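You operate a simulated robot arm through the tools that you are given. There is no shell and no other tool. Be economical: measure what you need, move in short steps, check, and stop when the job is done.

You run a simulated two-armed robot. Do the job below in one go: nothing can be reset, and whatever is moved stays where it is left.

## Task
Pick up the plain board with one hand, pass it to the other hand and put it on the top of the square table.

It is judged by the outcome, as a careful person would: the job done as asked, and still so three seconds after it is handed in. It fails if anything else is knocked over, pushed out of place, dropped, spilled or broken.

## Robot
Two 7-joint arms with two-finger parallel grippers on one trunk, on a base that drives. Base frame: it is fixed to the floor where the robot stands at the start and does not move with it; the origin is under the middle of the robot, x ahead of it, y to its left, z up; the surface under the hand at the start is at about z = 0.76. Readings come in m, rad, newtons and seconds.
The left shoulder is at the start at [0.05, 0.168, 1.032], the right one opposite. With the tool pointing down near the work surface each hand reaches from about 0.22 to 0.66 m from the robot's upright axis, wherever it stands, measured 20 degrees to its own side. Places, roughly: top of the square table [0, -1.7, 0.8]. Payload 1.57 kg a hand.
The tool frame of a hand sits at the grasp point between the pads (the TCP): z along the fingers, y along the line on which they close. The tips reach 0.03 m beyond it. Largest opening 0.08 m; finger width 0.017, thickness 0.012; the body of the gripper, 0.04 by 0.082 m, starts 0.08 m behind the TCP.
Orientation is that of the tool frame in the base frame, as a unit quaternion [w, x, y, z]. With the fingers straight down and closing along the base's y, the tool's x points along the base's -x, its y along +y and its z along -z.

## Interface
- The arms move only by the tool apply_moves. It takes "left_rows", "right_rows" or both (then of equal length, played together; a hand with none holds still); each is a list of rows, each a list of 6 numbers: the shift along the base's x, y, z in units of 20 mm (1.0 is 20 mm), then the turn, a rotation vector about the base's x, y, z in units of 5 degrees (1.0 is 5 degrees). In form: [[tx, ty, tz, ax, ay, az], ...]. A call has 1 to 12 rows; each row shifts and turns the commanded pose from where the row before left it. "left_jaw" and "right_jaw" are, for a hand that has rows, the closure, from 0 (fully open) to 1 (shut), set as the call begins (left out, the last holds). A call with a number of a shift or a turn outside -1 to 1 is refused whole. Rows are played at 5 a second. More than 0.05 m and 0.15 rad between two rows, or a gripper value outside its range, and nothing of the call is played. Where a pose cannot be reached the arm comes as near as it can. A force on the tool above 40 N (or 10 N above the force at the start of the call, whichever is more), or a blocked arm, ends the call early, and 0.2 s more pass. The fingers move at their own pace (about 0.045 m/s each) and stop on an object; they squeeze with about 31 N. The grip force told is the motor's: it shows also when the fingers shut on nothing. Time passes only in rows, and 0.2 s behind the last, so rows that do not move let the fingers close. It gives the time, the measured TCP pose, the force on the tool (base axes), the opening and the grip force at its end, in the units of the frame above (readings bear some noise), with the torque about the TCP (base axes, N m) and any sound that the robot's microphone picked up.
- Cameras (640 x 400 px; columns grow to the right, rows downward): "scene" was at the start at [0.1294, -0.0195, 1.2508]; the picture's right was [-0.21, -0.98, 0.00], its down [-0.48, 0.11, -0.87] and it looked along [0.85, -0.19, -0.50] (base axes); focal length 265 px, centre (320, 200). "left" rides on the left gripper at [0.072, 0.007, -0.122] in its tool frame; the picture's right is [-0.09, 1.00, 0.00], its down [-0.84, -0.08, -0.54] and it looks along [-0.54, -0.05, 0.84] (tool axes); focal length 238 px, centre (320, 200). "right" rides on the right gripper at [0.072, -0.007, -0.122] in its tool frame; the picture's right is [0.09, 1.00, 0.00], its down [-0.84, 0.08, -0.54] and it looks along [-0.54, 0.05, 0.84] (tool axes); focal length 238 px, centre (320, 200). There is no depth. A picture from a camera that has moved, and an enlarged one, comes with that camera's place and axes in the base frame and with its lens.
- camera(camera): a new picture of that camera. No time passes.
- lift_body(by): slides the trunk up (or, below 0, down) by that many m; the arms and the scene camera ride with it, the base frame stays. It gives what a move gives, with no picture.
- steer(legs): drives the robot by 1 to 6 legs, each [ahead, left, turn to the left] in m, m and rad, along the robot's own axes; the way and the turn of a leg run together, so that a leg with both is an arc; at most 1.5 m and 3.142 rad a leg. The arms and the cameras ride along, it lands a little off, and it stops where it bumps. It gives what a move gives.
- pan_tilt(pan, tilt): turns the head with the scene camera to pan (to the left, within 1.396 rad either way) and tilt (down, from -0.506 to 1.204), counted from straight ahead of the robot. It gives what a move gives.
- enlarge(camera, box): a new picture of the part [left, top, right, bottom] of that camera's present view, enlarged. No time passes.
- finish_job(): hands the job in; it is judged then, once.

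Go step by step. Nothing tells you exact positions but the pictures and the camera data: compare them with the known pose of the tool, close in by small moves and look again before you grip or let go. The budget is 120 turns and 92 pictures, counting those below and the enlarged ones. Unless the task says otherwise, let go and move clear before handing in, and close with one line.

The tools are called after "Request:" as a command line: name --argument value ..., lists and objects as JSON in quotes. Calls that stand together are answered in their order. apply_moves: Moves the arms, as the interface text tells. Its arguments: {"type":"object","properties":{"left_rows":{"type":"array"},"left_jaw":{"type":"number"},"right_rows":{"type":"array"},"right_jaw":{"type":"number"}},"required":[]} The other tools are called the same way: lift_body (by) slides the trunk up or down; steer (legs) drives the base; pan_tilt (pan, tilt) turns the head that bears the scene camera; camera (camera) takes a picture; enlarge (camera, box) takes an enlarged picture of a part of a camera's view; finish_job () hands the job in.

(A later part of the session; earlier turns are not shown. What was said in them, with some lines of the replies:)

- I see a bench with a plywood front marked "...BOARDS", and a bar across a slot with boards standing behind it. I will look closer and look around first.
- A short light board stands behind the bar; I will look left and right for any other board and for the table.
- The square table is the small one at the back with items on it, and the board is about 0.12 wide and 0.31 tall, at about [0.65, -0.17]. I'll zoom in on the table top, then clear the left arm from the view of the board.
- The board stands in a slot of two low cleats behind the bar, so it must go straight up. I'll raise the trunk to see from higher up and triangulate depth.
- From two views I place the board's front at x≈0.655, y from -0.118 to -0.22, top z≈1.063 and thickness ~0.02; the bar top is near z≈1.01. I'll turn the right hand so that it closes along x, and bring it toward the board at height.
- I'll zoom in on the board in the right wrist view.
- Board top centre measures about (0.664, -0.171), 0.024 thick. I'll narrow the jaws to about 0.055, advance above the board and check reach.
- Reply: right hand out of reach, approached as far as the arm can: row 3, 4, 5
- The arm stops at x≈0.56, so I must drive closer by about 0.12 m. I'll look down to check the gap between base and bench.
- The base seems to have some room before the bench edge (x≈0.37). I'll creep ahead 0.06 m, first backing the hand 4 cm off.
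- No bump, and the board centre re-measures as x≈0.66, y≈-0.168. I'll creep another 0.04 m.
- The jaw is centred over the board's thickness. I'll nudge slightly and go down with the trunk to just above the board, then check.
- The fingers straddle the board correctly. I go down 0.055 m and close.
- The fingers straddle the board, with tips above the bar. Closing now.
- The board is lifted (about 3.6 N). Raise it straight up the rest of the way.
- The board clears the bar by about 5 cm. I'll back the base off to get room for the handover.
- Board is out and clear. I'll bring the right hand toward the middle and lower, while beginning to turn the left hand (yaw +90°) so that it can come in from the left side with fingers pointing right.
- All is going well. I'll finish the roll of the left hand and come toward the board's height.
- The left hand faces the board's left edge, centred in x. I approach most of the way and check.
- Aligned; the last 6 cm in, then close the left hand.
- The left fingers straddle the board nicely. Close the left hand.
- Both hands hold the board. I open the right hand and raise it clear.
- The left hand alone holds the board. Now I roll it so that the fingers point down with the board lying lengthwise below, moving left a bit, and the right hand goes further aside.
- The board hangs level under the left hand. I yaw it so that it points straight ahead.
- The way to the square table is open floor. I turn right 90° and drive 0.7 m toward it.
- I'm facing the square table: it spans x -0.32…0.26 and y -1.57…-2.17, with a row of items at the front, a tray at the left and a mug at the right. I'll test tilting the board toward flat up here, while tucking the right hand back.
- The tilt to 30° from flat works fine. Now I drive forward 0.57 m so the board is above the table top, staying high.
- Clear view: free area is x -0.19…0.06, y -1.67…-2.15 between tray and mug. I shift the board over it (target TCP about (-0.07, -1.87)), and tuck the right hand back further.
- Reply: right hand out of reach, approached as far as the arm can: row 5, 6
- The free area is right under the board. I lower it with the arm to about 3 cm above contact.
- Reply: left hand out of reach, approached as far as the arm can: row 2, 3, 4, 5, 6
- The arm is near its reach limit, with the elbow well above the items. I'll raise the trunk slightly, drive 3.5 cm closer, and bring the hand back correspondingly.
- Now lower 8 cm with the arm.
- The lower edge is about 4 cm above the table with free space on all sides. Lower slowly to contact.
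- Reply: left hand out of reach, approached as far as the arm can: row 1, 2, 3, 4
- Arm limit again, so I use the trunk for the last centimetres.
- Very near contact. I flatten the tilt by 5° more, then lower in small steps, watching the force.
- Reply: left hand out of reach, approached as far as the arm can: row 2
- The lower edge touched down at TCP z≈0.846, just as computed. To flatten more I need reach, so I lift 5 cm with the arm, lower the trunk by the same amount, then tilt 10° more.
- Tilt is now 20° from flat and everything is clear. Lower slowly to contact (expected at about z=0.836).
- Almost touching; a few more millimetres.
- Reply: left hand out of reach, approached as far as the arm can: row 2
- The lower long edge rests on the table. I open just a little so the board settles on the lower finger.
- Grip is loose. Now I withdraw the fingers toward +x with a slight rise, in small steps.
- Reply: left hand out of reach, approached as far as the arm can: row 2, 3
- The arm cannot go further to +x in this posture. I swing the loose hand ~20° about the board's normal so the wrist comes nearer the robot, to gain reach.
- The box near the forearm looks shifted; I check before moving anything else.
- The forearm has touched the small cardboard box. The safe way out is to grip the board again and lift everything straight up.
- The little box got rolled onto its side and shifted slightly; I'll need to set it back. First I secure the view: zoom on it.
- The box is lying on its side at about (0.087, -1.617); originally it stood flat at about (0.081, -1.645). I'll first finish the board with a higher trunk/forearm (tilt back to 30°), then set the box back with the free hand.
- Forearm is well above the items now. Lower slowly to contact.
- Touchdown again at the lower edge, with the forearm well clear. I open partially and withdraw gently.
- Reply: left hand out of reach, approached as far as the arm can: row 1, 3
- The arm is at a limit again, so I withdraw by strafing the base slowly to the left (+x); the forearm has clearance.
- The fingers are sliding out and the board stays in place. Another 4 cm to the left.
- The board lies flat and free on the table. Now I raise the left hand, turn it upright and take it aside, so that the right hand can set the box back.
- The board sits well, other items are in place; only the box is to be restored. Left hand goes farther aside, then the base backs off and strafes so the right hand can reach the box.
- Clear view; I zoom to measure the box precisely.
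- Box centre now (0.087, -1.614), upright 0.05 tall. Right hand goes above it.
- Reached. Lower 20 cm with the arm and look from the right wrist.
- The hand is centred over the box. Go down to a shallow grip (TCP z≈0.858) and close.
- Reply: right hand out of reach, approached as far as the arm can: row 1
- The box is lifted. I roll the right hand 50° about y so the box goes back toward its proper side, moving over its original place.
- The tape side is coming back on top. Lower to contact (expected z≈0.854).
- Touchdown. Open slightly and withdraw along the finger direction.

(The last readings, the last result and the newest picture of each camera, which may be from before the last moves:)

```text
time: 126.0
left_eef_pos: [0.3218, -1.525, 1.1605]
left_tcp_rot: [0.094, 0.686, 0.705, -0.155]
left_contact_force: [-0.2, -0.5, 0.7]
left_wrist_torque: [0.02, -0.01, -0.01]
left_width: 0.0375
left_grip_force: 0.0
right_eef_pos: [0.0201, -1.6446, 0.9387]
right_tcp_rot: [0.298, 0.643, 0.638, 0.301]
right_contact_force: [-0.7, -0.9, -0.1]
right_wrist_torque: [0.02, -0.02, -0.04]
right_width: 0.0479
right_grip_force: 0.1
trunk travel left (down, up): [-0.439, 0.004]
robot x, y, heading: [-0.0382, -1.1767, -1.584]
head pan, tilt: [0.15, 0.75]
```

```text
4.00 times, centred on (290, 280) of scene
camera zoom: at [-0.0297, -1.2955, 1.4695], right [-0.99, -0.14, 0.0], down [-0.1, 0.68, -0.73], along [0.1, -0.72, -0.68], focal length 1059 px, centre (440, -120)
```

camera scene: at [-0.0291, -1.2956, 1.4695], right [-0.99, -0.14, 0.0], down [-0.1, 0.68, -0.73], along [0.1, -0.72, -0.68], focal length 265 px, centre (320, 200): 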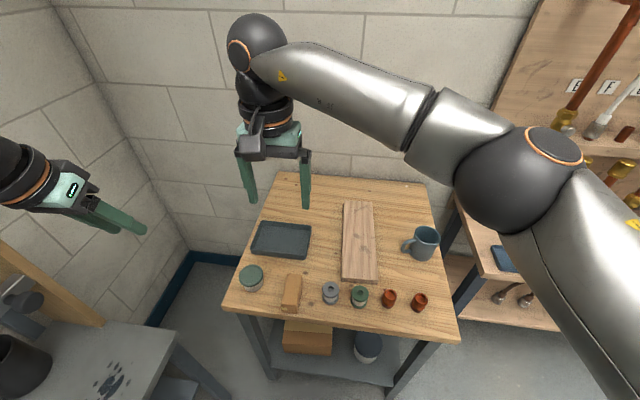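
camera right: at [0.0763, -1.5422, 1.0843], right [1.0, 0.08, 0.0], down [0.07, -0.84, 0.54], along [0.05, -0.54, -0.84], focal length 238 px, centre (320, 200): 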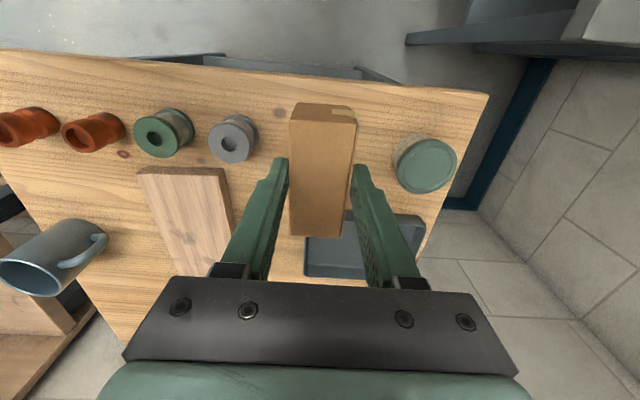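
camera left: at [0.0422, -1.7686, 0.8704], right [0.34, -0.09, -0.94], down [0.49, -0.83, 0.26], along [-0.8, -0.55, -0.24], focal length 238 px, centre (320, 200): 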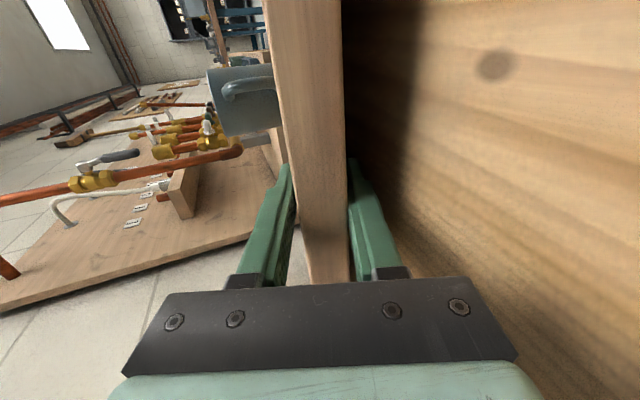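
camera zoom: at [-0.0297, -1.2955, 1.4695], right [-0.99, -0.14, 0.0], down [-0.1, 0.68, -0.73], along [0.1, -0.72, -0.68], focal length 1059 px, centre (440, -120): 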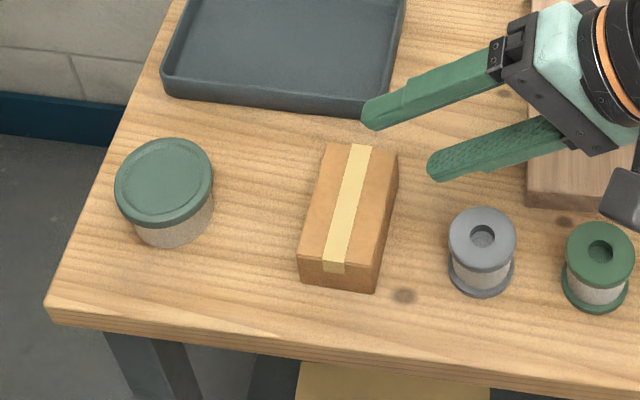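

The box lies flat again with its tape on top at essentially its original place. I raise and retract the right hand, back the base away a bit and check everything.

Request:
apply_moves --right_rows '[[-0.5, 0, 1, 0, 0, 0], [-0.5, 0, 1, 0, 0, 0], [-0.5, 0, 1, 0, 0, 0], [-0.5, 0, 1, 0, 0, 0], [-0.5, 0.5, 1, 0, 0, 0], [-0.5, 0.5, 1, 0, 0, 0], [-0.5, 0.5, 1, 0, 0, 0]]'

Request:
steer --legs '[[-0.25, 0, 0]]'

Request:
pan_tilt --pan 0.0 --tilt 0.75

Request:
camera --camera "scene"

```text
time: 127.6
left_eef_pos: [0.3211, -1.5257, 1.1616]
left_tcp_rot: [0.094, 0.686, 0.705, -0.155]
left_contact_force: [-0.4, -0.2, -0.3]
left_wrist_torque: [-0.03, 0.02, 0.0]
left_width: 0.0377
left_grip_force: 0.0
right_eef_pos: [-0.0495, -1.6147, 1.0792]
right_tcp_rot: [0.297, 0.644, 0.637, 0.301]
right_contact_force: [-0.4, 0.4, -0.2]
right_wrist_torque: [-0.02, 0.01, 0.01]
right_width: 0.0479
right_grip_force: 0.0
trunk travel left (down, up): [-0.439, 0.004]
robot x, y, heading: [-0.041, -1.1735, -1.579]
head pan, tilt: [0.15, 0.75]
```

```text
time: 129.4
left_eef_pos: [0.3248, -1.2735, 1.161]
left_tcp_rot: [0.095, 0.685, 0.706, -0.154]
left_contact_force: [-0.1, 0.7, 0.1]
left_wrist_torque: [0.0, 0.03, 0.02]
left_width: 0.0374
left_grip_force: 0.0
right_eef_pos: [-0.0452, -1.3645, 1.0794]
right_tcp_rot: [0.297, 0.643, 0.639, 0.301]
right_contact_force: [0.8, -0.2, -0.1]
right_wrist_torque: [-0.04, 0.03, 0.03]
right_width: 0.048
right_grip_force: 0.1
trunk travel left (down, up): [-0.439, 0.004]
robot x, y, heading: [-0.0407, -0.9225, -1.579]
head pan, tilt: [0.15, 0.75]
```

```text
time: 130.2
left_eef_pos: [0.3252, -1.2749, 1.1597]
left_tcp_rot: [0.094, 0.685, 0.706, -0.154]
left_contact_force: [-0.3, 1.3, -0.1]
left_wrist_torque: [0.0, 0.0, -0.02]
left_width: 0.0379
left_grip_force: 0.1
right_eef_pos: [-0.0458, -1.3646, 1.08]
right_tcp_rot: [0.297, 0.642, 0.638, 0.302]
right_contact_force: [0.3, 0.3, -0.2]
right_wrist_torque: [-0.04, 0.01, 0.02]
right_width: 0.0477
right_grip_force: 0.0
trunk travel left (down, up): [-0.439, 0.004]
robot x, y, heading: [-0.0379, -0.9255, -1.577]
head pan, tilt: [0.0, 0.75]
```

```text
12 pictures are left
camera scene: at [-0.0399, -1.0463, 1.4695], right [-1.0, 0.01, 0.0], down [0.0, 0.68, -0.73], along [0.0, -0.73, -0.68], focal length 265 px, centre (320, 200)
```

scene: 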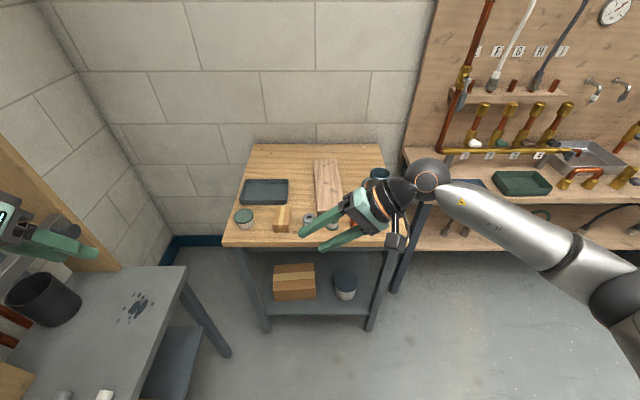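

All seems in order; I move the right hand aside for one last check of the table top.

Request:
apply_moves --right_rows '[[-1, 0, 0, 0, 0.5, 0], [-1, 0, 0, 0, 0.5, 0], [-1, 0, 0, 0, 0.5, 0], [-1, 0, 0, 0, 0.5, 0], [-1, 0, 0, 0, 0.5, 0], [-1, 0, 0, 0, 0.5, 0], [-1, 0, 0, 0, 0.5, 0], [-1, 0, 0, 0, 0.5, 0], [-1, 0, 0, 0, 0.5, 0], [-1, 0, 0, 0, 0.5, 0]]'

Request:
enlarge --camera "scene" --box '[210, 130, 410, 260]'

```text
time: 132.3
left_eef_pos: [0.3255, -1.2735, 1.1601]
left_tcp_rot: [0.094, 0.685, 0.706, -0.154]
left_contact_force: [-0.4, 0.2, 0.1]
left_wrist_torque: [0.0, 0.03, 0.0]
left_width: 0.0377
left_grip_force: 0.0
right_eef_pos: [-0.2469, -1.3645, 1.0779]
right_tcp_rot: [0.153, 0.693, 0.688, 0.155]
right_contact_force: [-0.6, -0.7, -0.6]
right_wrist_torque: [0.01, -0.01, -0.01]
right_width: 0.0479
right_grip_force: 0.1
trunk travel left (down, up): [-0.439, 0.004]
robot x, y, heading: [-0.0386, -0.9244, -1.577]
head pan, tilt: [0.0, 0.75]
```

```text
3.08 times, centred on (310, 195) of scene
camera zoom: at [-0.0401, -1.0461, 1.4695], right [-1.0, 0.01, 0.0], down [0.0, 0.68, -0.73], along [0.0, -0.73, -0.68], focal length 815 px, centre (351, 215)
```

zoom: 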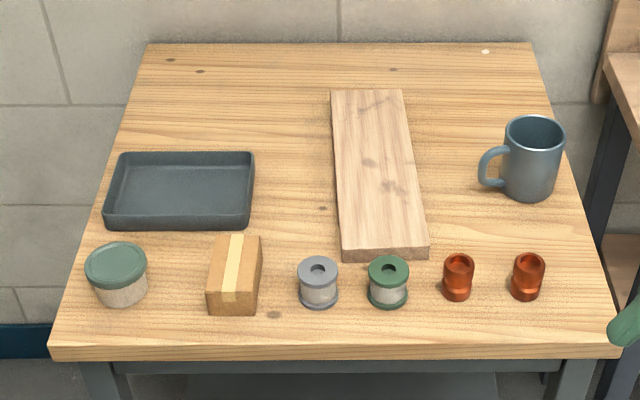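

The board lies flat in the free area of the square table, everything else is standing in its row, and both hands are empty and clear. I hand in.

Request:
finish_job

```text
The job is handed in.
```

The board was picked up with the right hand, passed to the left and laid flat on the square table. My left forearm rolled the small taped box on that table onto its side along the way. I set it back flat with its tape on top, to within about 1 cm of where it was; nothing else looked out of place in the last picture.
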